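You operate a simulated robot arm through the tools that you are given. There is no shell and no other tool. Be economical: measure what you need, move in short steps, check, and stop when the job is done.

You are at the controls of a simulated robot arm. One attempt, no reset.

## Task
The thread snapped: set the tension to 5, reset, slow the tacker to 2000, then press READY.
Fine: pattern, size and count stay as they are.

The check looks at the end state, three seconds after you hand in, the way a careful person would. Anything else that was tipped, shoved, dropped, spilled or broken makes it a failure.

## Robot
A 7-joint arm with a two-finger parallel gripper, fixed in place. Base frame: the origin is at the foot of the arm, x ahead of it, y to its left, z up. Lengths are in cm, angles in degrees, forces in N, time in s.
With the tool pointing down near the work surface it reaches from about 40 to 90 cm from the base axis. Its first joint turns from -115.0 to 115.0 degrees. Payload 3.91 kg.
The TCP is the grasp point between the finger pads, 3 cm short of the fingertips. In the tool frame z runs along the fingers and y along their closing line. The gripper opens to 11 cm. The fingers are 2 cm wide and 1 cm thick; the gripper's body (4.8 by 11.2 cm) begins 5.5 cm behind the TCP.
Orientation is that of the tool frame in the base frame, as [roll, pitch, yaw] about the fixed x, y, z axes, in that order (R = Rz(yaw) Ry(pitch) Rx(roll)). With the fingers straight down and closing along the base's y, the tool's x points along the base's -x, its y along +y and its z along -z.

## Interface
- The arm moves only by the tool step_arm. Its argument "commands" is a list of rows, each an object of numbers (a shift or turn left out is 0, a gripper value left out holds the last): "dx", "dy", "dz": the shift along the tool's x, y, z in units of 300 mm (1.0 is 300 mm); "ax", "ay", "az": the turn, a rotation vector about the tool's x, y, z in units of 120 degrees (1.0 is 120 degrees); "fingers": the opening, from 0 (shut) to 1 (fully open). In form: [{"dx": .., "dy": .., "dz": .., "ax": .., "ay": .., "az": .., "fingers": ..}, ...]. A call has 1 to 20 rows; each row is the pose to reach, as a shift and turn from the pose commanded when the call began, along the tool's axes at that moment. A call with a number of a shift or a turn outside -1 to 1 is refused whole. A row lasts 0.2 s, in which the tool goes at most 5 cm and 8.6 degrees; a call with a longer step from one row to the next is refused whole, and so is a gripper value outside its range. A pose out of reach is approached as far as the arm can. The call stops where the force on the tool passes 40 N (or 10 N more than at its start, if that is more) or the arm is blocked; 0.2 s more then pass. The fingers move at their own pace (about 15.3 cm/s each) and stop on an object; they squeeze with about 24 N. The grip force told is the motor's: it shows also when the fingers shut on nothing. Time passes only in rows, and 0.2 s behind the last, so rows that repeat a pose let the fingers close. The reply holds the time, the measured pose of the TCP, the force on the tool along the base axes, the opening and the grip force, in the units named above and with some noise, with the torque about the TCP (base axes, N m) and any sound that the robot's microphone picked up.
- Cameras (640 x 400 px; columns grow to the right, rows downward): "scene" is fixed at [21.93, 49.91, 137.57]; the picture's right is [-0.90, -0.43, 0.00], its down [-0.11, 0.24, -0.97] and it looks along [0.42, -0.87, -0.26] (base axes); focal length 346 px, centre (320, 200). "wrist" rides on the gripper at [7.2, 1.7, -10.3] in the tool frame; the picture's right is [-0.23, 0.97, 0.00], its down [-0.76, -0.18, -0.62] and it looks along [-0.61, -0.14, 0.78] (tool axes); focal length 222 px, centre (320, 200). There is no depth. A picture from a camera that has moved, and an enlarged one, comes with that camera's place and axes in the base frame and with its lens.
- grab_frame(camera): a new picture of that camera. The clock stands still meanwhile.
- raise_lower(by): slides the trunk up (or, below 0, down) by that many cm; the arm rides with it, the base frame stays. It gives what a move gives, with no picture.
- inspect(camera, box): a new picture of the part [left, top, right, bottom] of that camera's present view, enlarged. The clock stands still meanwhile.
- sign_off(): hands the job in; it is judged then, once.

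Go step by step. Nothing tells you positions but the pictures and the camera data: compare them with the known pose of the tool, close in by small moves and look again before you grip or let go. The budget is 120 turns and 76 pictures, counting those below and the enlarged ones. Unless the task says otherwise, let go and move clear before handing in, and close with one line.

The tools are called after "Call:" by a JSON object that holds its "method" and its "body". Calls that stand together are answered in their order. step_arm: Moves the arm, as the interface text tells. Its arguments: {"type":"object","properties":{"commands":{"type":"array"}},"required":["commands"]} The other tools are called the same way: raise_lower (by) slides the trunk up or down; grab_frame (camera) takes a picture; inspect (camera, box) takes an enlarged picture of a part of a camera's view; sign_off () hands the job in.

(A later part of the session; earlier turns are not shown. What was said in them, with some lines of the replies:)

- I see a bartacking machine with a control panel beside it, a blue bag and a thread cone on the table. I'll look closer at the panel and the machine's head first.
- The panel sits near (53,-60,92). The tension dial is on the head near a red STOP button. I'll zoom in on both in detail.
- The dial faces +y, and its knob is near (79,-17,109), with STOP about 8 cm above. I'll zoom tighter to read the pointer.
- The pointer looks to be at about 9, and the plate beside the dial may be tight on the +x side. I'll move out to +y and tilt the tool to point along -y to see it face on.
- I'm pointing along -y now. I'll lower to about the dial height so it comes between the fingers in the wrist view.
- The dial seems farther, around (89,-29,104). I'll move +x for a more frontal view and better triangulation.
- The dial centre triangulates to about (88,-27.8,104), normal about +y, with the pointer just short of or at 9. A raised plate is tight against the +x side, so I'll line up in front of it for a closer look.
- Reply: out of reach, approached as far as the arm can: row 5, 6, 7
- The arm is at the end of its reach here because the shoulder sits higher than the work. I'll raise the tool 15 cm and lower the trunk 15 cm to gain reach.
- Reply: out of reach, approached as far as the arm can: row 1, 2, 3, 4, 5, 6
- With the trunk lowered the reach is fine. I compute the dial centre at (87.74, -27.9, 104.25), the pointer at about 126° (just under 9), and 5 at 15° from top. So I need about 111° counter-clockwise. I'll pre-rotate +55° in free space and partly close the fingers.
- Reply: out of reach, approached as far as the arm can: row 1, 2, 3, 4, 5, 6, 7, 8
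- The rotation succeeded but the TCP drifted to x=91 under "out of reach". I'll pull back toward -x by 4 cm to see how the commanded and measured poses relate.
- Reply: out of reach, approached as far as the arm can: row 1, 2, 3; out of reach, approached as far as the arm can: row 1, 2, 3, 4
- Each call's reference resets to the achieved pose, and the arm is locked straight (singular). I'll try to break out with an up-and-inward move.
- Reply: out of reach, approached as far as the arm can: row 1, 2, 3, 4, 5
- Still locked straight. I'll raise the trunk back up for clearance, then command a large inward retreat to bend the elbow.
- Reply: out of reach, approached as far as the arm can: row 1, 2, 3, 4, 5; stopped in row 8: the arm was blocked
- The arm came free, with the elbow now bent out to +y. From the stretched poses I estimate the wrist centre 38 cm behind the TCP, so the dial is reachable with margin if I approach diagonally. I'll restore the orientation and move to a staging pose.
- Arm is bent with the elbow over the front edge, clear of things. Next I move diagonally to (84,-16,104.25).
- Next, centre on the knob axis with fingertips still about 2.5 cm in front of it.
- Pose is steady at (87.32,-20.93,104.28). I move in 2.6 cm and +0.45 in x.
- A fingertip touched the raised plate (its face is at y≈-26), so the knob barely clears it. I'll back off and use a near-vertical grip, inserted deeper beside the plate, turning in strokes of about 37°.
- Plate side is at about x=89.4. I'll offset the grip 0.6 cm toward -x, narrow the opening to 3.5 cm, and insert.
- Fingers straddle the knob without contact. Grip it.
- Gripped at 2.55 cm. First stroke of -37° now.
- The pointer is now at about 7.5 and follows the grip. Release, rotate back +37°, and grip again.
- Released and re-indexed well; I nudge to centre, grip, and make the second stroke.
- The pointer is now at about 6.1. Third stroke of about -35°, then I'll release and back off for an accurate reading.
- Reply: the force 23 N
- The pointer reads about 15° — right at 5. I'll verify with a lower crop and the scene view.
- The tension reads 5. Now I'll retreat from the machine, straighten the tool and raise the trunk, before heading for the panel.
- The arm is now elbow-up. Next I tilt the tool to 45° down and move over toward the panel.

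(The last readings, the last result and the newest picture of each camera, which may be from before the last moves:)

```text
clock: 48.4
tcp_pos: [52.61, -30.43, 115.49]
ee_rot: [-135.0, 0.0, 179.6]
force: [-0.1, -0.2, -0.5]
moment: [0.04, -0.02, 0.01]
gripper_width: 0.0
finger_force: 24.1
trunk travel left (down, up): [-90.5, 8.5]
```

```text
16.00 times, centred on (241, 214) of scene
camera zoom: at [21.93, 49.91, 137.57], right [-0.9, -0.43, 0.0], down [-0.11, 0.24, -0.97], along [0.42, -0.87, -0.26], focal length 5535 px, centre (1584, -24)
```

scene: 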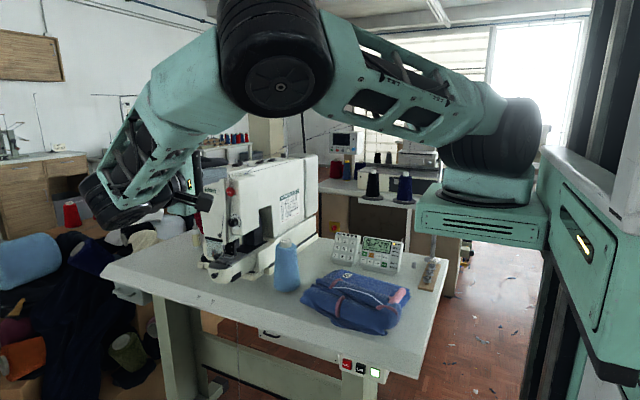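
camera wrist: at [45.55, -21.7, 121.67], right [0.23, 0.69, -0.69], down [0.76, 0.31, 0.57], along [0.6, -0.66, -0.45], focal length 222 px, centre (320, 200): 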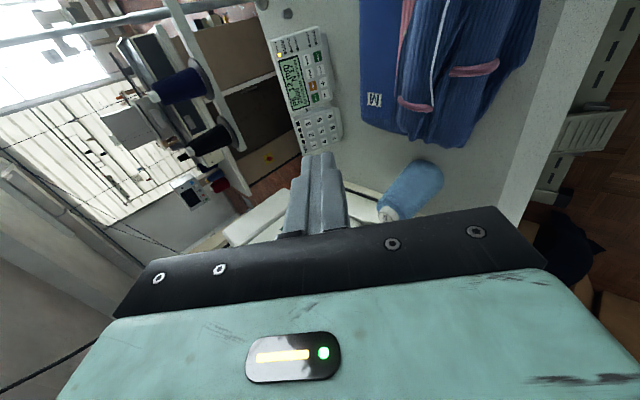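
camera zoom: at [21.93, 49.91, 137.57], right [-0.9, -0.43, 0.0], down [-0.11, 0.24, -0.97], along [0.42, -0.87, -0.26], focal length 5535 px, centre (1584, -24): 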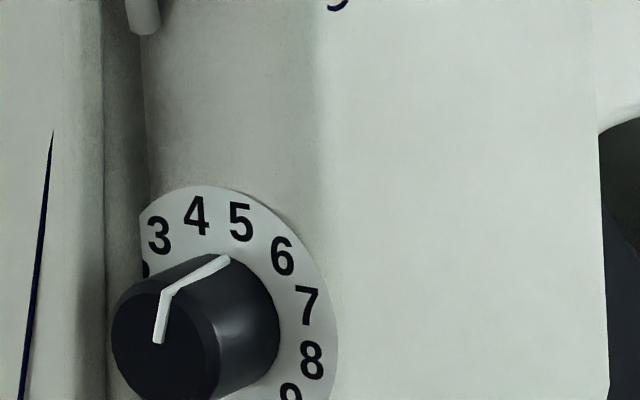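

Tension pointer is close to 5; I'll take a tighter picture to read it precisely, along with the panel.

Call:
{"method": "inspect", "body": {"camera": "scene", "box": [224, 212, 246, 226]}}

Call:
{"method": "inspect", "body": {"camera": "wrist", "box": [250, 20, 370, 160]}}

```text
16.00 times, centred on (235, 219) of scene
camera zoom: at [21.93, 49.91, 137.57], right [-0.9, -0.43, 0.0], down [-0.11, 0.24, -0.97], along [0.42, -0.87, -0.26], focal length 5535 px, centre (1680, -104)
```

zoom: 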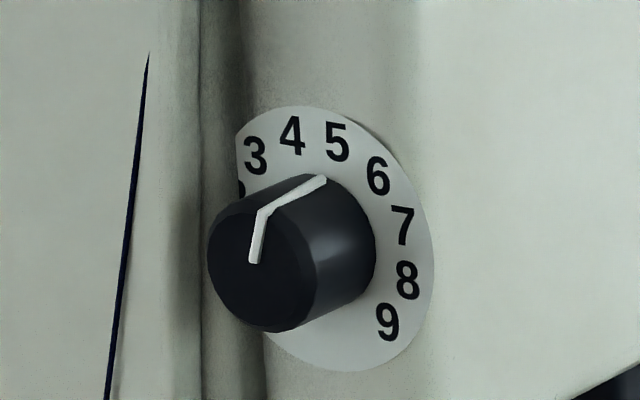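

```text
2.86 times, centred on (310, 90) of wrist
camera zoom: at [45.55, -21.7, 121.67], right [0.23, 0.69, -0.69], down [0.76, 0.31, 0.57], along [0.6, -0.66, -0.45], focal length 635 px, centre (349, 514)
```

zoom: 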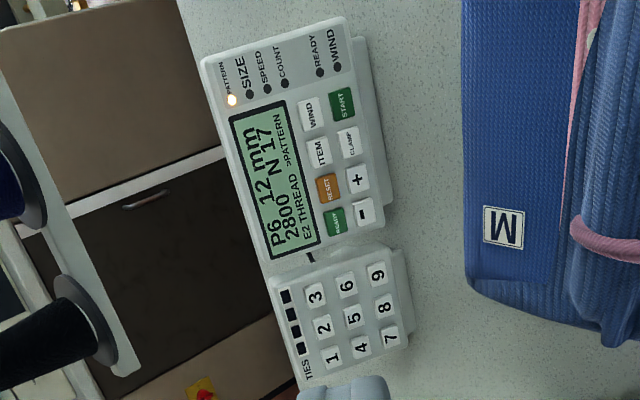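

The tension dial is on 5. I triangulate READY at (59.1,-64.8,84.5), − at (59.2,-64,82) and START at (51.1,-63.4,82.4), with button pitch about 2.6 cm and the panel facing +y and up about 35°. I'll roll the hand 90° so the camera is on top and the slim side faces the bag, and move nearer.

Call:
{"method": "step_arm", "body": {"commands": [{"az": -0.068}, {"az": -0.136, "dz": 0.05}, {"az": -0.204, "dz": 0.1}, {"az": -0.272, "dz": 0.15, "dx": -0.04}, {"az": -0.34, "dz": 0.22, "dx": -0.08}, {"az": -0.408, "dz": 0.3, "dx": -0.13, "dy": -0.02}, {"az": -0.476, "dz": 0.36, "dx": -0.13, "dy": -0.047}, {"az": -0.544, "dz": 0.42, "dx": -0.13, "dy": -0.047}, {"az": -0.612, "dz": 0.49, "dx": -0.13, "dy": -0.047}, {"az": -0.68, "dz": 0.56, "dx": -0.13, "dy": -0.047}, {"az": -0.75, "dz": 0.63, "dx": -0.13, "dy": -0.047}, {"az": -0.75, "dz": 0.63, "dx": -0.13, "dy": -0.047}]}}

Call:
{"method": "grab_frame", "body": {"camera": "wrist"}}

Call:
{"method": "inspect", "body": {"camera": "scene", "box": [260, 200, 440, 340]}}

```text
clock: 51.0
tcp_pos: [56.71, -44.64, 103.15]
ee_rot: [179.9, -45.0, -90.2]
force: [0.8, -0.7, 0.7]
moment: [-0.03, 0.02, -0.01]
gripper_width: 0.01
finger_force: 24.3
trunk travel left (down, up): [-90.5, 8.5]
```

```text
36 pictures are left
camera wrist: at [55.1, -42.37, 115.72], right [-0.97, 0.17, -0.16], down [0.18, 0.98, -0.1], along [0.14, -0.12, -0.98], focal length 222 px, centre (320, 200)
```

wrist: 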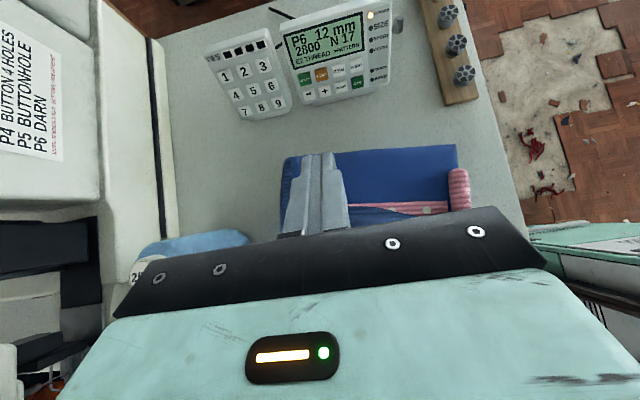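

```text
2.86 times, centred on (350, 270) of scene
camera zoom: at [21.93, 49.91, 137.57], right [-0.9, -0.43, 0.0], down [-0.11, 0.24, -0.97], along [0.42, -0.87, -0.26], focal length 988 px, centre (234, 0)
```

zoom: 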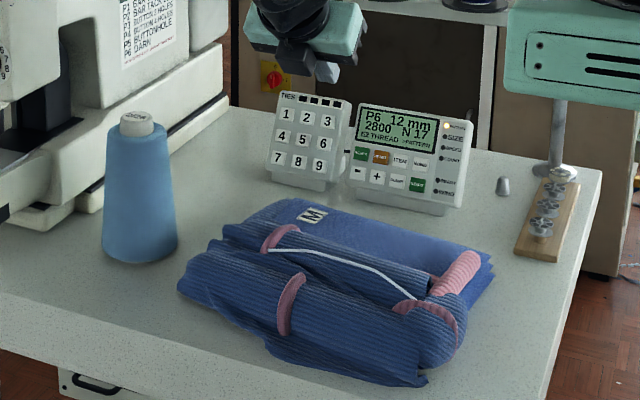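

Clear view; there's ample room between the bag and panel. I adjust the tilt to 38° and approach to about 8 cm off the RESET button.

Call:
{"method": "step_arm", "body": {"commands": [{"dz": 0.11, "ay": 0.029}, {"dz": 0.22, "ay": 0.058}, {"dz": 0.33, "ay": 0.058, "dy": 0.009}, {"dz": 0.44, "ay": 0.058, "dy": 0.009}, {"dz": 0.55, "ay": 0.058, "dy": 0.009}, {"dz": 0.55, "ay": 0.058, "dy": 0.009}]}}

Call:
{"method": "grab_frame", "body": {"camera": "wrist"}}

Call:
{"method": "inspect", "body": {"camera": "scene", "box": [320, 215, 420, 280]}}

```text
clock: 52.4
tcp_pos: [56.21, -56.48, 91.51]
ee_rot: [-180.0, -51.9, -90.4]
force: [0.0, 0.3, 0.0]
moment: [0.02, -0.01, -0.01]
gripper_width: 0.01
finger_force: 23.6
trunk travel left (down, up): [-90.5, 8.5]
```

```text
34 pictures are left
camera wrist: at [54.72, -52.66, 103.63], right [-0.97, 0.15, -0.18], down [0.18, 0.96, -0.22], along [0.14, -0.24, -0.96], focal length 222 px, centre (320, 200)
```

wrist: 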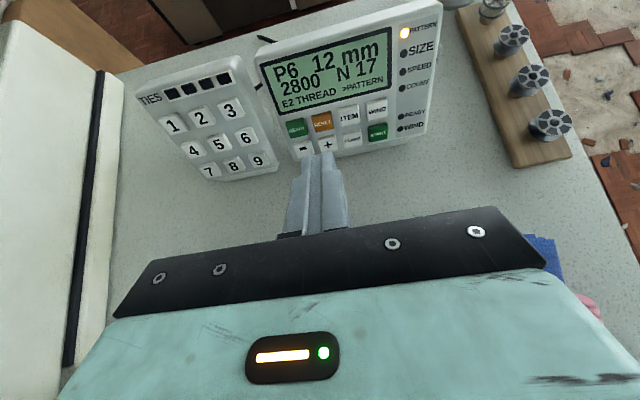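

```text
6.15 times, centred on (370, 248) of scene
camera zoom: at [21.93, 49.91, 137.57], right [-0.9, -0.43, 0.0], down [-0.11, 0.24, -0.97], along [0.42, -0.87, -0.26], focal length 2129 px, centre (12, -92)
```

zoom: 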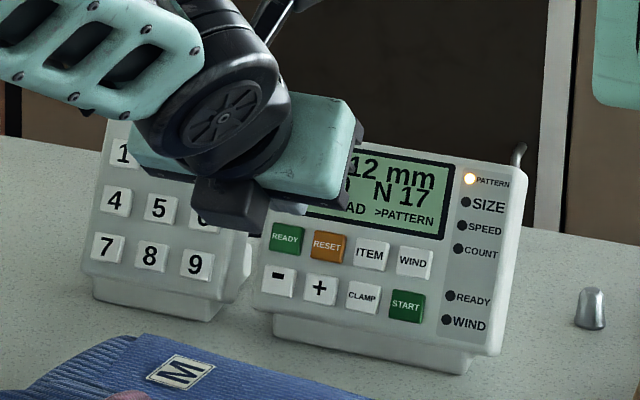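

RESET is at (56.15,-64.4,84.9), and the panel face normal is about 27° above horizontal. I tilt the tool to 30° and hover about 2 cm off RESET.

Call:
{"method": "step_arm", "body": {"commands": [{"ay": 0.033}, {"ay": 0.067, "dx": -0.012, "dz": 0.06}, {"ay": 0.067, "dx": -0.022, "dz": 0.12, "dy": 0.002}, {"ay": 0.067, "dx": -0.0335, "dz": 0.179, "dy": 0.002}, {"ay": 0.067, "dx": -0.0335, "dz": 0.179, "dy": 0.002}]}}

Call:
{"method": "inspect", "body": {"camera": "wrist", "box": [250, 80, 410, 190]}}

Call:
{"method": "inspect", "body": {"camera": "scene", "box": [345, 230, 405, 270]}}

```text
clock: 53.6
tcp_pos: [56.53, -59.99, 87.31]
ee_rot: [-179.2, -59.9, -91.0]
force: [-0.3, 0.5, 0.3]
moment: [0.01, 0.02, 0.02]
gripper_width: 0.0
finger_force: 24.3
trunk travel left (down, up): [-90.5, 8.5]
```

```text
3.64 times, centred on (330, 135) of wrist
camera zoom: at [55.03, -54.54, 98.9], right [-0.97, 0.12, -0.2], down [0.19, 0.92, -0.35], along [0.15, -0.37, -0.92], focal length 808 px, centre (284, 436)
```

zoom: 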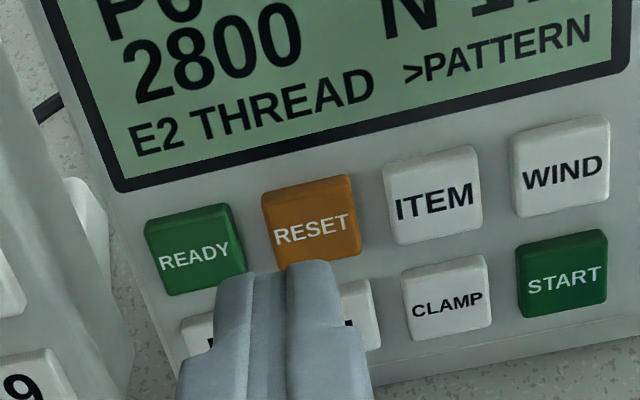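

```text
10.00 times, centred on (375, 250) of scene
camera zoom: at [21.93, 49.91, 137.57], right [-0.9, -0.43, 0.0], down [-0.11, 0.24, -0.97], along [0.42, -0.87, -0.26], focal length 3459 px, centre (-230, -300)
```

zoom: 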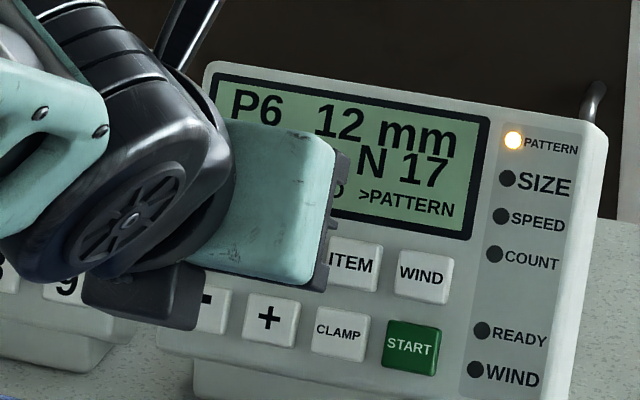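

The tip needs 0.35 cm in -x and slightly up. I correct that and advance 1.5 cm, then creep until contact.

Call:
{"method": "step_arm", "body": {"commands": [{"dy": 0.0117, "dx": 0.01, "dz": 0.0}, {"dy": 0.0117, "dx": 0.01, "dz": 0.025}, {"dy": 0.0117, "dx": 0.01, "dz": 0.05}, {"dy": 0.0117, "dx": 0.01, "dz": 0.05}]}}

Call:
{"method": "inspect", "body": {"camera": "wrist", "box": [250, 80, 410, 190]}}

```text
clock: 54.6
tcp_pos: [57.08, -61.29, 87.37]
ee_rot: [-177.7, -59.8, -92.3]
force: [-0.6, 0.0, -0.3]
moment: [-0.03, 0.0, -0.01]
gripper_width: 0.0
finger_force: 24.1
trunk travel left (down, up): [-90.5, 8.5]
```

```text
3.64 times, centred on (330, 135) of wrist
camera zoom: at [55.23, -55.9, 98.87], right [-0.97, 0.12, -0.22], down [0.19, 0.92, -0.34], along [0.16, -0.37, -0.91], focal length 808 px, centre (284, 436)
```

zoom: 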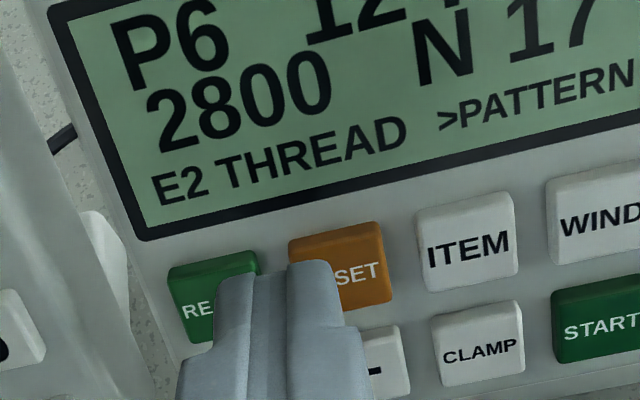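

The tool drifted +x with a small rotation instead of following, as if a joint limit or a link contact interferes. I'll look at the whole arm.

Call:
{"method": "grab_frame", "body": {"camera": "scene"}}

```text
29 pictures are left
```

scene: 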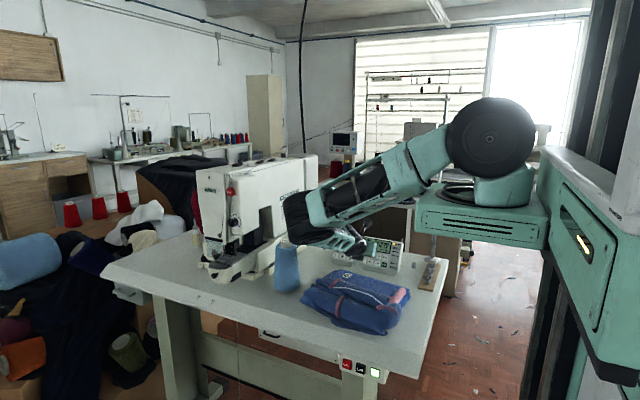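

Call:
{"method": "inspect", "body": {"camera": "scene", "box": [250, 170, 410, 300]}}

```text
3.08 times, centred on (330, 235) of scene
camera zoom: at [21.93, 49.91, 137.57], right [-0.9, -0.43, 0.0], down [-0.11, 0.24, -0.97], along [0.42, -0.87, -0.26], focal length 1064 px, centre (289, 92)
```

zoom: 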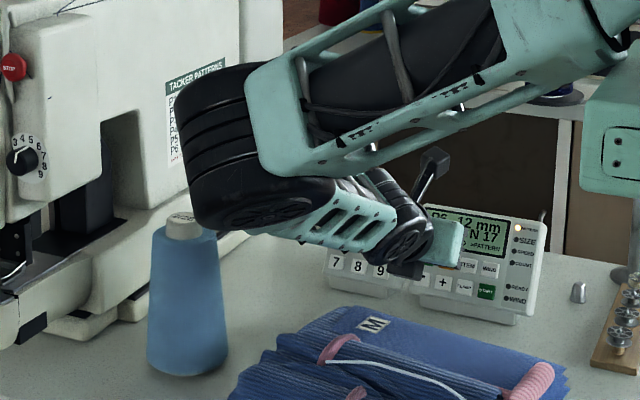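

The forearm and hand are nearly collinear here (wrist singularity), which explains the drift; nothing is touching. I'll back off, pitch steeper (~40°), and raise the trunk 8 cm so the wrist stays bent.

Call:
{"method": "step_arm", "body": {"commands": [{"dz": -0.05}, {"dz": -0.1, "ay": -0.03}, {"dz": -0.15, "ay": -0.06}, {"dz": -0.2, "ay": -0.083}, {"dz": -0.2, "ay": -0.083}, {"dz": -0.2, "ay": -0.083}]}}

Call:
{"method": "raise_lower", "body": {"by": 8}}

```text
clock: 56.0
tcp_pos: [56.01, -56.33, 89.69]
ee_rot: [-180.0, -50.1, -90.4]
force: [-0.1, 1.3, -0.3]
moment: [-0.01, 0.0, -0.03]
gripper_width: 0.0
finger_force: 23.5
trunk travel left (down, up): [-90.5, 8.5]
```

```text
clock: 57.1
tcp_pos: [56.08, -56.27, 97.81]
ee_rot: [180.0, -50.0, -90.4]
force: [-0.1, -0.3, -0.9]
moment: [-0.04, 0.0, -0.02]
gripper_width: 0.0
finger_force: 24.1
trunk travel left (down, up): [-98.5, 0.5]
```

Drift is gone. Approach the hover point 1.5 cm off RESET with 36° tilt.

Call:
{"method": "step_arm", "body": {"commands": [{"dx": -0.06, "dz": 0.08}, {"dx": -0.12, "dz": 0.16}, {"dx": -0.171, "dz": 0.24, "ay": 0.017}, {"dx": -0.171, "dz": 0.3, "dy": -0.002, "ay": 0.033}, {"dx": -0.171, "dz": 0.336, "dy": -0.002, "ay": 0.033}, {"dx": -0.171, "dz": 0.336, "dy": -0.002, "ay": 0.033}]}}

Call:
{"method": "inspect", "body": {"camera": "wrist", "box": [250, 80, 410, 190]}}

```text
clock: 58.7
tcp_pos: [59.83, -59.99, 89.37]
ee_rot: [-174.3, -53.5, -94.3]
force: [-0.3, 0.0, -0.2]
moment: [-0.02, 0.0, 0.0]
gripper_width: 0.0
finger_force: 24.1
trunk travel left (down, up): [-98.5, 0.5]
stopped in row 6: the arm was blocked; the commanded pose is now the measured one
```

```text
3.64 times, centred on (330, 135) of wrist
camera zoom: at [57.45, -55.89, 101.27], right [-0.96, 0.13, -0.24], down [0.19, 0.95, -0.23], along [0.2, -0.27, -0.94], focal length 808 px, centre (284, 436)
```

zoom: 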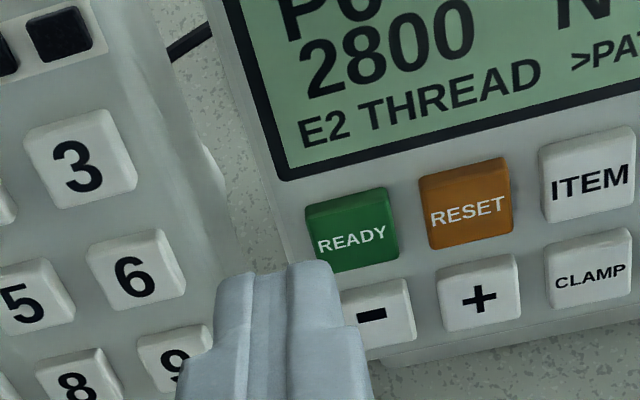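

Call:
{"method": "grab_frame", "body": {"camera": "scene"}}

```text
26 pictures are left
```

scene: 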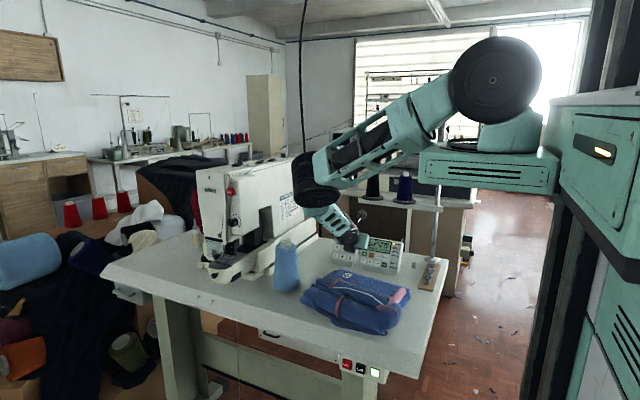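

The arm is simply near full extension down to the panel, so the shoulder is too high. I'll lift the tool and restore its orientation, then lower the trunk by 20.

Call:
{"method": "step_arm", "body": {"commands": [{"dz": -0.1}, {"dz": -0.2, "dx": 0.06}, {"dz": -0.3, "dx": 0.15, "ax": -0.01, "ay": -0.006, "az": -0.01}, {"dz": -0.38, "dx": 0.26, "dy": 0.05, "ax": -0.022, "ay": -0.0125, "az": -0.019}, {"dz": -0.45, "dx": 0.36, "dy": 0.1, "ax": -0.022, "ay": -0.0125, "az": -0.019}, {"dz": -0.51, "dx": 0.46, "dy": 0.123, "ax": -0.022, "ay": -0.0125, "az": -0.019}, {"dz": -0.567, "dx": 0.53, "dy": 0.123, "ax": -0.022, "ay": -0.0125, "az": -0.019}, {"dz": -0.567, "dx": 0.53, "dy": 0.123, "ax": -0.022, "ay": -0.0125, "az": -0.019}]}}

Call:
{"method": "raise_lower", "body": {"by": -20}}

Call:
{"method": "grab_frame", "body": {"camera": "scene"}}

```text
clock: 60.5
tcp_pos: [54.45, -55.91, 111.35]
ee_rot: [179.1, -52.2, -89.9]
force: [0.4, 0.3, 0.5]
moment: [-0.02, 0.01, 0.0]
gripper_width: 0.01
finger_force: 23.9
trunk travel left (down, up): [-98.5, 0.5]
```

```text
clock: 62.7
tcp_pos: [54.34, -55.89, 91.28]
ee_rot: [179.1, -52.3, -89.8]
force: [-0.4, -0.4, -0.4]
moment: [0.01, 0.02, 0.0]
gripper_width: 0.0
finger_force: 23.8
trunk travel left (down, up): [-78.5, 20.5]
```

```text
25 pictures are left
```

scene: 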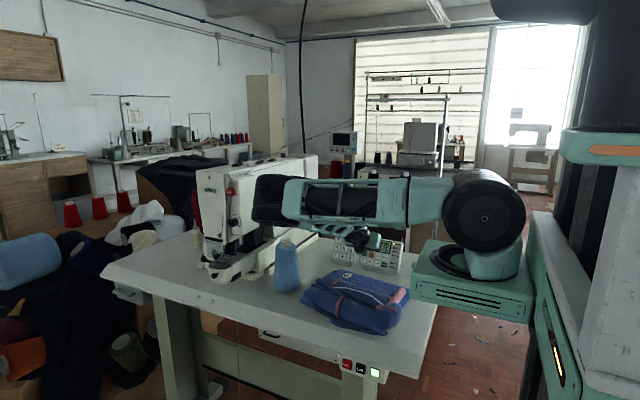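

Elbow is well bent and clear now. Hover 1.5 cm off RESET at 32° tilt.

Call:
{"method": "step_arm", "body": {"commands": [{"dy": -0.03, "dz": 0.05, "ay": 0.02}, {"dy": -0.06, "dz": 0.1, "dx": -0.006, "ay": 0.047}, {"dy": -0.06, "dz": 0.16, "dx": -0.012, "ay": 0.047}, {"dy": -0.06, "dz": 0.208, "dx": -0.012, "ay": 0.047}, {"dy": -0.06, "dz": 0.208, "dx": -0.012, "ay": 0.047}]}}

Call:
{"method": "inspect", "body": {"camera": "wrist", "box": [250, 80, 410, 190]}}

```text
clock: 63.9
tcp_pos: [56.07, -60.5, 87.15]
ee_rot: [179.0, -57.8, -89.6]
force: [0.2, 0.0, 0.4]
moment: [0.01, -0.02, -0.01]
gripper_width: 0.01
finger_force: 23.5
trunk travel left (down, up): [-78.5, 20.5]
```

```text
3.64 times, centred on (330, 135) of wrist
camera zoom: at [54.56, -55.55, 98.94], right [-0.97, 0.13, -0.18], down [0.18, 0.93, -0.31], along [0.13, -0.34, -0.93], focal length 808 px, centre (284, 436)
```

zoom: 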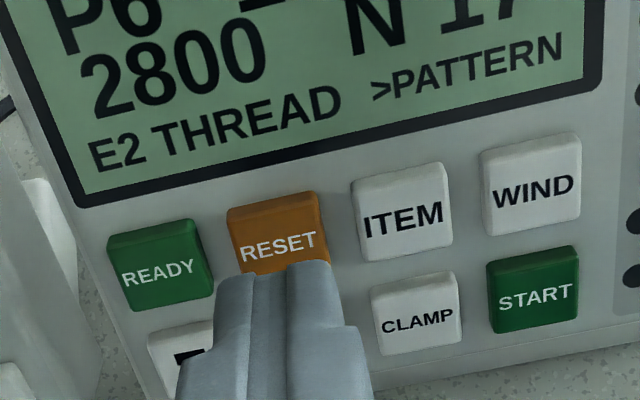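

Tracking is precise now. I raise 0.4 cm and creep in toward RESET.

Call:
{"method": "step_arm", "body": {"commands": [{"dx": 0.013}, {"dx": 0.013, "dz": 0.02}, {"dx": 0.013, "dz": 0.04}, {"dx": 0.013, "dz": 0.046}, {"dx": 0.013, "dz": 0.046}]}}

Call:
{"method": "inspect", "body": {"camera": "wrist", "box": [250, 80, 410, 190]}}

```text
clock: 65.1
tcp_pos: [56.07, -61.89, 86.86]
ee_rot: [178.9, -57.7, -89.7]
force: [-0.4, 1.1, -0.7]
moment: [-0.02, 0.0, 0.0]
gripper_width: 0.0
finger_force: 23.7
trunk travel left (down, up): [-78.5, 20.5]
```

```text
3.64 times, centred on (330, 135) of wrist
camera zoom: at [54.59, -56.98, 98.61], right [-0.97, 0.13, -0.18], down [0.18, 0.93, -0.31], along [0.13, -0.34, -0.93], focal length 808 px, centre (284, 436)
```

zoom: 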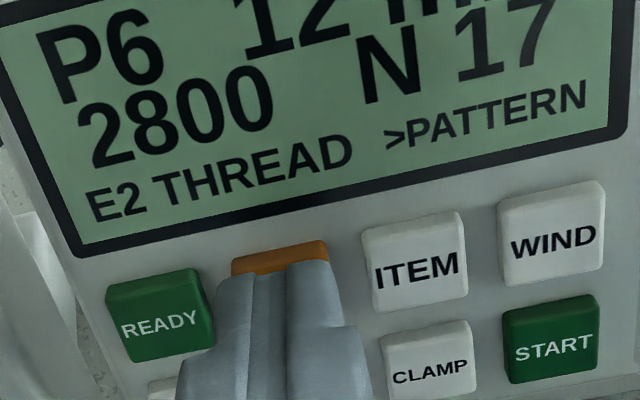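

Well aligned over RESET. I press in small increments.

Call:
{"method": "step_arm", "body": {"commands": [{"dz": 0.005}, {"dz": 0.01}, {"dz": 0.01}]}}

```text
clock: 65.9
tcp_pos: [56.07, -62.25, 86.59]
ee_rot: [178.9, -57.8, -89.6]
force: [0.2, 0.3, -0.4]
moment: [0.01, 0.0, 0.03]
gripper_width: 0.01
finger_force: 23.9
trunk travel left (down, up): [-78.5, 20.5]
```

Call:
{"method": "step_arm", "body": {"commands": [{"dz": 0.004}, {"dz": 0.008}, {"dz": 0.008}]}}

```text
clock: 66.7
tcp_pos: [56.16, -62.43, 86.51]
ee_rot: [178.9, -57.8, -89.6]
force: [0.2, -0.1, 0.4]
moment: [0.02, 0.0, 0.03]
gripper_width: 0.0
finger_force: 23.6
trunk travel left (down, up): [-78.5, 20.5]
```

Call:
{"method": "step_arm", "body": {"commands": [{"dz": 0.004}, {"dz": 0.008}, {"dz": 0.01}, {"dz": 0.01}]}}

Call:
{"method": "inspect", "body": {"camera": "wrist", "box": [250, 80, 410, 190]}}

```text
clock: 67.7
tcp_pos: [55.93, -62.56, 86.42]
ee_rot: [178.9, -57.8, -89.6]
force: [0.5, -1.0, -0.8]
moment: [0.01, -0.02, 0.01]
gripper_width: 0.01
finger_force: 24.2
trunk travel left (down, up): [-78.5, 20.5]
```

```text
3.64 times, centred on (330, 135) of wrist
camera zoom: at [54.56, -57.63, 98.07], right [-0.97, 0.13, -0.18], down [0.18, 0.93, -0.31], along [0.13, -0.34, -0.93], focal length 808 px, centre (284, 436)
```

zoom: 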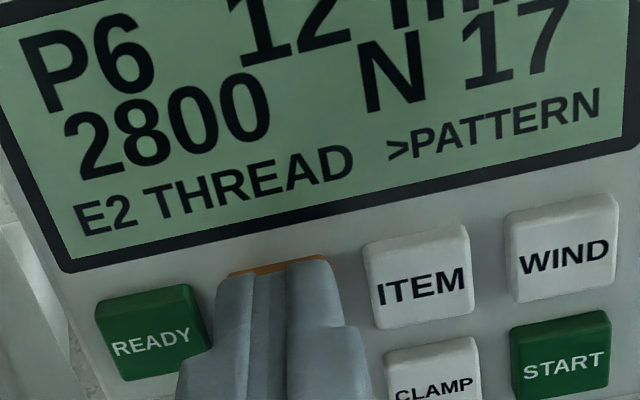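

Call:
{"method": "step_arm", "body": {"commands": [{"dz": 0.005}, {"dz": 0.01}, {"dz": 0.01}]}}

```text
clock: 68.5
tcp_pos: [55.95, -62.94, 86.18]
ee_rot: [178.9, -57.8, -89.6]
force: [0.2, 0.3, 0.3]
moment: [0.01, 0.02, 0.0]
gripper_width: 0.0
finger_force: 24.1
trunk travel left (down, up): [-78.5, 20.5]
```

Call:
{"method": "step_arm", "body": {"commands": [{"dz": 0.005}, {"dz": 0.01}, {"dz": 0.01}]}}

```text
clock: 69.3
tcp_pos: [56.0, -63.18, 85.93]
ee_rot: [179.1, -57.8, -89.5]
force: [0.8, 3.9, 1.3]
moment: [0.02, -0.01, 0.03]
gripper_width: 0.0
finger_force: 23.9
trunk travel left (down, up): [-78.5, 20.5]
heard: click
```

A click was heard. I back off 1.5 cm and check the display.

Call:
{"method": "step_arm", "body": {"commands": [{"dz": -0.025}, {"dz": -0.05}, {"dz": -0.05}]}}

Call:
{"method": "inspect", "body": {"camera": "wrist", "box": [250, 50, 410, 160]}}

```text
clock: 70.1
tcp_pos: [56.04, -62.01, 86.83]
ee_rot: [178.9, -57.7, -89.6]
force: [-0.4, -0.6, -0.2]
moment: [0.01, -0.02, 0.01]
gripper_width: 0.0
finger_force: 24.1
trunk travel left (down, up): [-78.5, 20.5]
```

```text
3.64 times, centred on (330, 105) of wrist
camera zoom: at [54.66, -57.0, 98.57], right [-0.97, 0.13, -0.18], down [0.18, 0.93, -0.31], along [0.13, -0.34, -0.93], focal length 808 px, centre (284, 546)
```

zoom: 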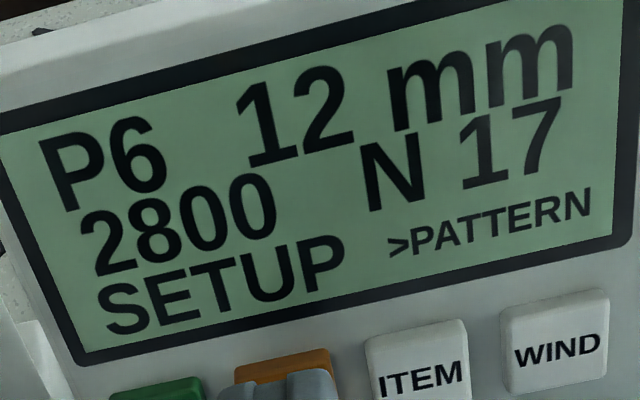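

The error is cleared and it shows SETUP. Now I shift 2.63 cm to ITEM and press once.

Call:
{"method": "step_arm", "body": {"commands": [{"dy": 0.0877}, {"dy": 0.0877}, {"dy": 0.0877, "dz": 0.025}, {"dy": 0.0877, "dz": 0.04}, {"dy": 0.0877, "dz": 0.046}, {"dy": 0.0877, "dz": 0.05}, {"dy": 0.0877, "dz": 0.05}]}}

```text
clock: 71.7
tcp_pos: [53.4, -63.14, 86.07]
ee_rot: [178.8, -57.8, -89.6]
force: [-1.4, 3.7, 1.1]
moment: [-0.03, 0.03, -0.06]
gripper_width: 0.01
finger_force: 23.4
trunk travel left (down, up): [-78.5, 20.5]
heard: click
```

One click. I retract, press again, and retract, then check.

Call:
{"method": "step_arm", "body": {"commands": [{"dz": -0.02}, {"dz": -0.04}, {"dz": -0.04}]}}

Call:
{"method": "inspect", "body": {"camera": "wrist", "box": [220, 50, 420, 180]}}

```text
clock: 72.5
tcp_pos: [53.39, -62.2, 86.62]
ee_rot: [179.0, -57.7, -89.6]
force: [0.5, 0.1, 0.3]
moment: [0.03, -0.01, 0.0]
gripper_width: 0.0
finger_force: 24.2
trunk travel left (down, up): [-78.5, 20.5]
```

```text
3.08 times, centred on (320, 115) of wrist
camera zoom: at [51.94, -57.15, 98.38], right [-0.97, 0.13, -0.18], down [0.18, 0.93, -0.31], along [0.13, -0.34, -0.93], focal length 684 px, centre (320, 462)
```

zoom: 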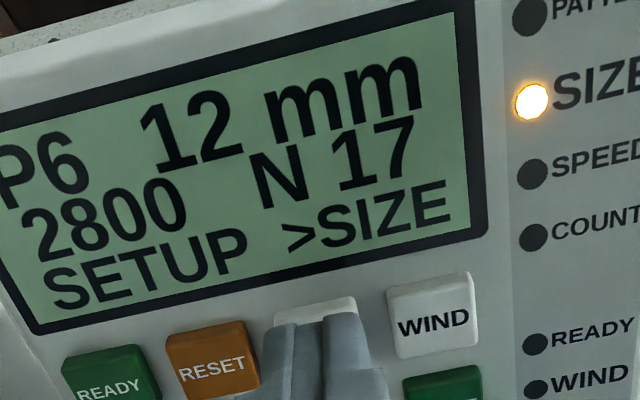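

Selection moved to SIZE. One more ITEM press should give SPEED.

Call:
{"method": "step_arm", "body": {"commands": [{"dz": 0.02}, {"dz": 0.032}, {"dz": 0.038}, {"dz": 0.04}, {"dz": 0.04}]}}

Call:
{"method": "step_arm", "body": {"commands": [{"dz": -0.02}, {"dz": -0.04}, {"dz": -0.06}, {"dz": -0.06}]}}

Call:
{"method": "inspect", "body": {"camera": "wrist", "box": [200, 60, 400, 190]}}

```text
clock: 73.7
tcp_pos: [53.48, -63.2, 86.08]
ee_rot: [179.1, -57.9, -89.6]
force: [1.2, 2.2, 1.0]
moment: [-0.03, -0.03, 0.09]
gripper_width: 0.0
finger_force: 23.8
trunk travel left (down, up): [-78.5, 20.5]
heard: click
```

```text
clock: 74.7
tcp_pos: [53.4, -61.78, 87.07]
ee_rot: [178.9, -57.8, -89.7]
force: [-0.4, -0.9, -0.1]
moment: [0.02, 0.0, 0.01]
gripper_width: 0.0
finger_force: 23.6
trunk travel left (down, up): [-78.5, 20.5]
```

```text
3.08 times, centred on (300, 125) of wrist
camera zoom: at [52.03, -56.77, 98.79], right [-0.97, 0.13, -0.18], down [0.18, 0.93, -0.31], along [0.13, -0.34, -0.93], focal length 684 px, centre (382, 431)
```

zoom: 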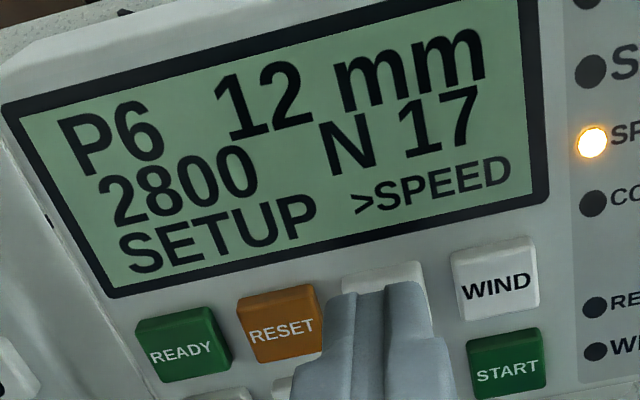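

SPEED is selected. Now I move to hover over the − key (x≈58.8, one row down) and check alignment.

Call:
{"method": "step_arm", "body": {"commands": [{"dz": -0.03, "dy": -0.09}, {"dz": -0.03, "dy": -0.18, "dx": -0.04}, {"dz": -0.02, "dy": -0.18, "dx": -0.0877}, {"dz": 0.0, "dy": -0.18, "dx": -0.0877}, {"dz": 0.0, "dy": -0.18, "dx": -0.0877}]}}

Call:
{"method": "inspect", "body": {"camera": "wrist", "box": [250, 70, 410, 180]}}

```text
clock: 75.9
tcp_pos: [58.9, -60.46, 84.65]
ee_rot: [178.9, -57.9, -89.6]
force: [-0.4, -0.4, -0.3]
moment: [-0.02, 0.0, 0.01]
gripper_width: 0.0
finger_force: 24.3
trunk travel left (down, up): [-78.5, 20.5]
```

```text
3.64 times, centred on (330, 125) of wrist
camera zoom: at [57.46, -55.35, 96.48], right [-0.97, 0.13, -0.18], down [0.18, 0.93, -0.31], along [0.13, -0.34, -0.93], focal length 808 px, centre (284, 473)
```

zoom: 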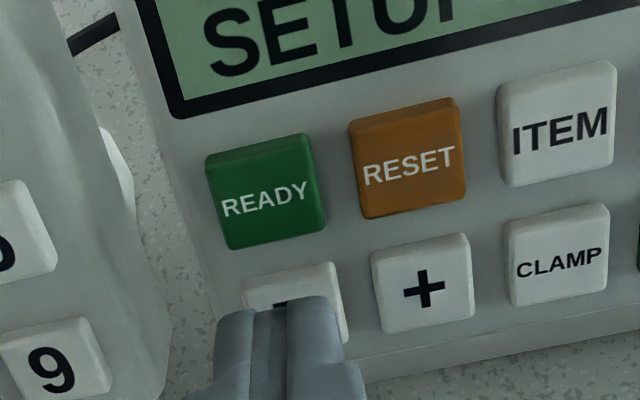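

Aligned over −. I press gently once.

Call:
{"method": "step_arm", "body": {"commands": [{"dz": 0.025}, {"dz": 0.04}, {"dz": 0.046}, {"dz": 0.05}, {"dz": 0.053}, {"dz": 0.053}]}}

```text
clock: 77.3
tcp_pos: [58.77, -61.52, 83.89]
ee_rot: [178.8, -57.8, -89.6]
force: [-0.3, -0.4, -0.5]
moment: [0.0, 0.03, -0.02]
gripper_width: 0.0
finger_force: 24.4
trunk travel left (down, up): [-78.5, 20.5]
```

Call:
{"method": "step_arm", "body": {"commands": [{"dz": 0.005}, {"dz": 0.01}, {"dz": 0.012}, {"dz": 0.012}]}}

```text
clock: 78.3
tcp_pos: [58.78, -61.88, 83.73]
ee_rot: [178.9, -57.8, -89.7]
force: [-0.1, 1.4, 2.6]
moment: [-0.06, 0.0, 0.0]
gripper_width: 0.0
finger_force: 24.3
trunk travel left (down, up): [-78.5, 20.5]
heard: click
```

Click. I retract and see what step size one press made.

Call:
{"method": "step_arm", "body": {"commands": [{"dz": -0.015}, {"dz": -0.03}, {"dz": -0.03}]}}

Call:
{"method": "inspect", "body": {"camera": "wrist", "box": [250, 20, 430, 150]}}

```text
clock: 79.1
tcp_pos: [58.92, -61.12, 84.11]
ee_rot: [178.9, -57.9, -89.6]
force: [-1.0, 0.1, 0.2]
moment: [-0.03, 0.01, 0.01]
gripper_width: 0.0
finger_force: 23.9
trunk travel left (down, up): [-78.5, 20.5]
```

```text
3.08 times, centred on (340, 85) of wrist
camera zoom: at [57.44, -56.12, 95.88], right [-0.97, 0.13, -0.18], down [0.18, 0.93, -0.31], along [0.13, -0.34, -0.93], focal length 684 px, centre (258, 554)
```

zoom: 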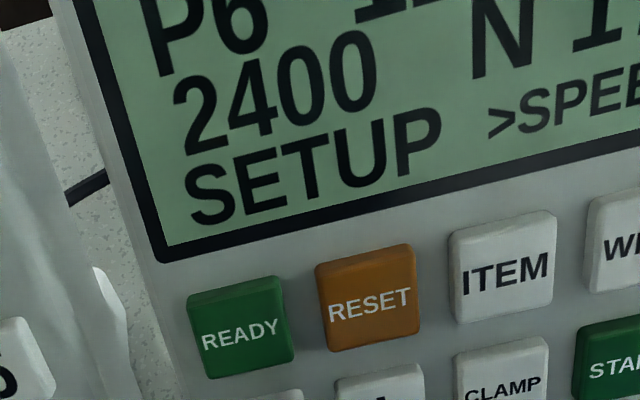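

It reads 2400, so one more press gives 2000.

Call:
{"method": "step_arm", "body": {"commands": [{"dz": 0.015}, {"dz": 0.024}, {"dz": 0.028}, {"dz": 0.031}, {"dz": 0.031}]}}

```text
clock: 80.3
tcp_pos: [58.81, -61.94, 83.73]
ee_rot: [178.9, -57.8, -89.6]
force: [-2.2, 4.6, 1.2]
moment: [0.0, 0.03, -0.01]
gripper_width: 0.0
finger_force: 24.3
trunk travel left (down, up): [-78.5, 20.5]
heard: click
```

Click. Retract and move up to hover over READY, then check.

Call:
{"method": "step_arm", "body": {"commands": [{"dz": -0.03}, {"dz": -0.06}, {"dz": -0.066, "dx": 0.045}, {"dz": -0.066, "dx": 0.0877}, {"dz": -0.066, "dx": 0.0877}]}}

Call:
{"method": "inspect", "body": {"camera": "wrist", "box": [250, 50, 430, 180]}}

```text
clock: 81.5
tcp_pos: [58.93, -61.71, 86.83]
ee_rot: [178.9, -57.9, -89.5]
force: [-0.5, -0.1, -0.2]
moment: [0.02, 0.01, -0.01]
gripper_width: 0.0
finger_force: 24.0
trunk travel left (down, up): [-78.5, 20.5]
```

```text
3.08 times, centred on (340, 115) of wrist
camera zoom: at [57.47, -56.7, 98.6], right [-0.97, 0.13, -0.18], down [0.18, 0.93, -0.31], along [0.13, -0.34, -0.93], focal length 684 px, centre (258, 462)
```

zoom: 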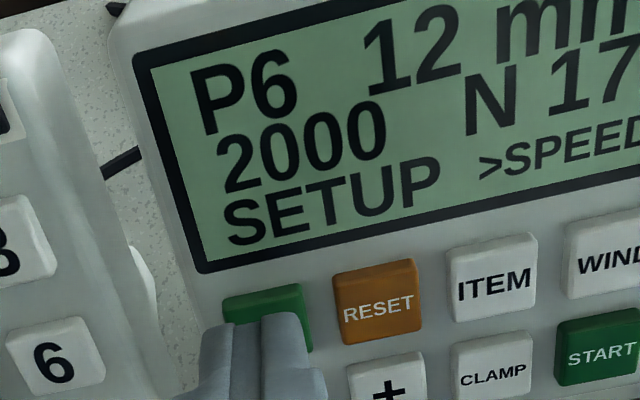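

It reads 2000, with P6, 12 mm and N17 unchanged. Press READY.

Call:
{"method": "step_arm", "body": {"commands": [{"dz": 0.025}, {"dz": 0.042}, {"dz": 0.05}, {"dz": 0.054}, {"dz": 0.057}, {"dz": 0.057}]}}

```text
clock: 82.9
tcp_pos: [58.82, -63.11, 86.1]
ee_rot: [179.0, -57.9, -89.6]
force: [1.0, 2.4, 0.0]
moment: [0.01, 0.0, 0.01]
gripper_width: 0.0
finger_force: 23.7
trunk travel left (down, up): [-78.5, 20.5]
heard: click
```

Click. I retract well clear along the approach and check the state.

Call:
{"method": "step_arm", "body": {"commands": [{"dz": -0.05}, {"dz": -0.12}, {"dz": -0.2, "dx": 0.03}, {"dz": -0.28, "dx": 0.1}, {"dz": -0.36, "dx": 0.18}, {"dz": -0.44, "dx": 0.26}, {"dz": -0.44, "dx": 0.26}]}}

Call:
{"method": "grab_frame", "body": {"camera": "scene"}}

Call:
{"method": "inspect", "body": {"camera": "wrist", "box": [200, 0, 440, 150]}}

Call:
{"method": "inspect", "body": {"camera": "scene", "box": [224, 212, 246, 226]}}

```text
clock: 84.5
tcp_pos: [59.23, -56.35, 99.9]
ee_rot: [178.9, -57.9, -89.6]
force: [0.4, 0.3, -0.3]
moment: [-0.04, -0.04, 0.02]
gripper_width: 0.0
finger_force: 23.7
trunk travel left (down, up): [-78.5, 20.5]
```

```text
15 pictures are left
```

scene: 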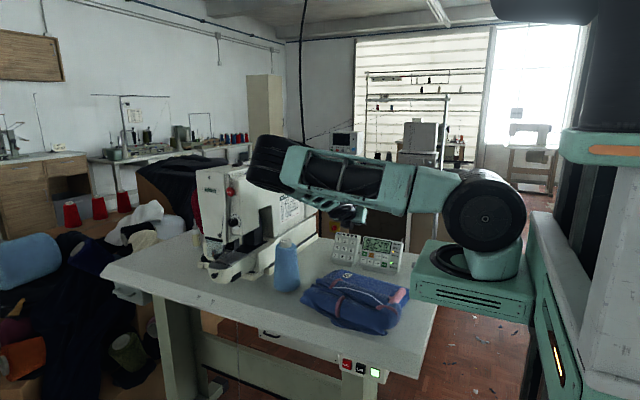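

```text
2.67 times, centred on (320, 75) of wrist
camera zoom: at [57.75, -51.38, 111.59], right [-0.97, 0.13, -0.18], down [0.18, 0.93, -0.31], along [0.13, -0.34, -0.93], focal length 592 px, centre (320, 533)
```

zoom: 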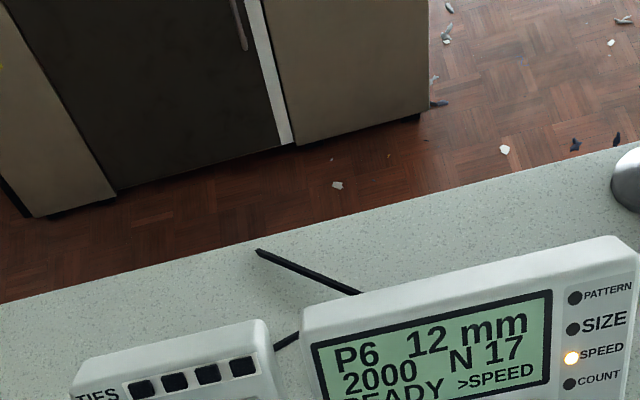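

```text
16.00 times, centred on (235, 219) of scene
camera zoom: at [21.93, 49.91, 137.57], right [-0.9, -0.43, 0.0], down [-0.11, 0.24, -0.97], along [0.42, -0.87, -0.26], focal length 5535 px, centre (1680, -104)
```

zoom: 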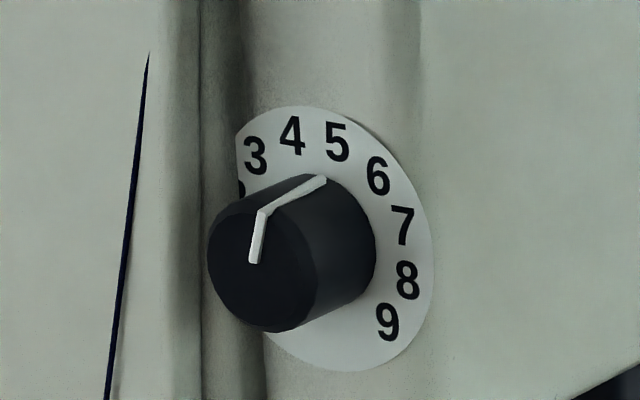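

The display shows READY, 2000, P6, 12 mm, N17; the dial is at 5. One last look at the panel lamps.

Call:
{"method": "inspect", "body": {"camera": "scene", "box": [260, 215, 440, 330]}}

Call:
{"method": "inspect", "body": {"camera": "scene", "box": [340, 225, 410, 275]}}

```text
3.48 times, centred on (350, 272) of scene
camera zoom: at [21.93, 49.91, 137.57], right [-0.9, -0.43, 0.0], down [-0.11, 0.24, -0.97], along [0.42, -0.87, -0.26], focal length 1203 px, centre (216, -52)
```

zoom: 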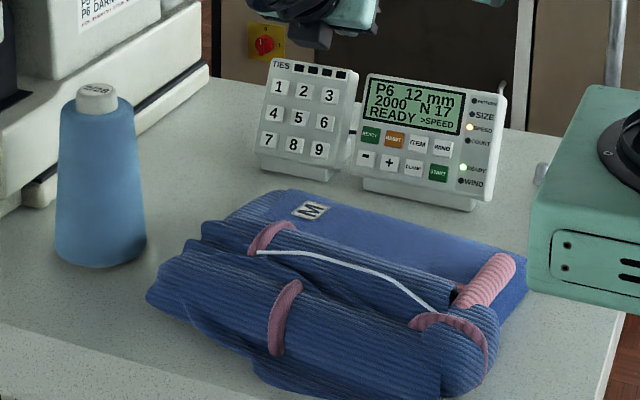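

```text
8.00 times, centred on (375, 250) of scene
camera zoom: at [21.93, 49.91, 137.57], right [-0.9, -0.43, 0.0], down [-0.11, 0.24, -0.97], along [0.42, -0.87, -0.26], focal length 2767 px, centre (-120, -200)
```

zoom: 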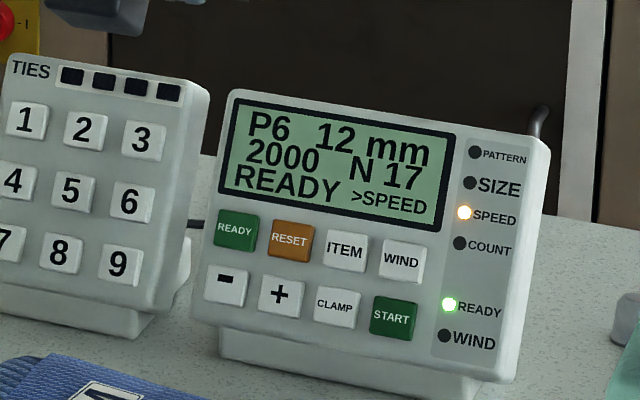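

The READY lamp is lit and nothing has been disturbed, with the arm clear of everything. Handing in.

Call:
{"method": "sign_off", "body": {}}

```text
The job is handed in.
```

The tension dial is on 5, the thread error is reset, the speed is down from 2800 to 2000 and the READY lamp is lit. Pattern P6, 12 mm and N 17 are unchanged. A fingertip briefly touched the plate beside the dial, but the last pictures show nothing moved.
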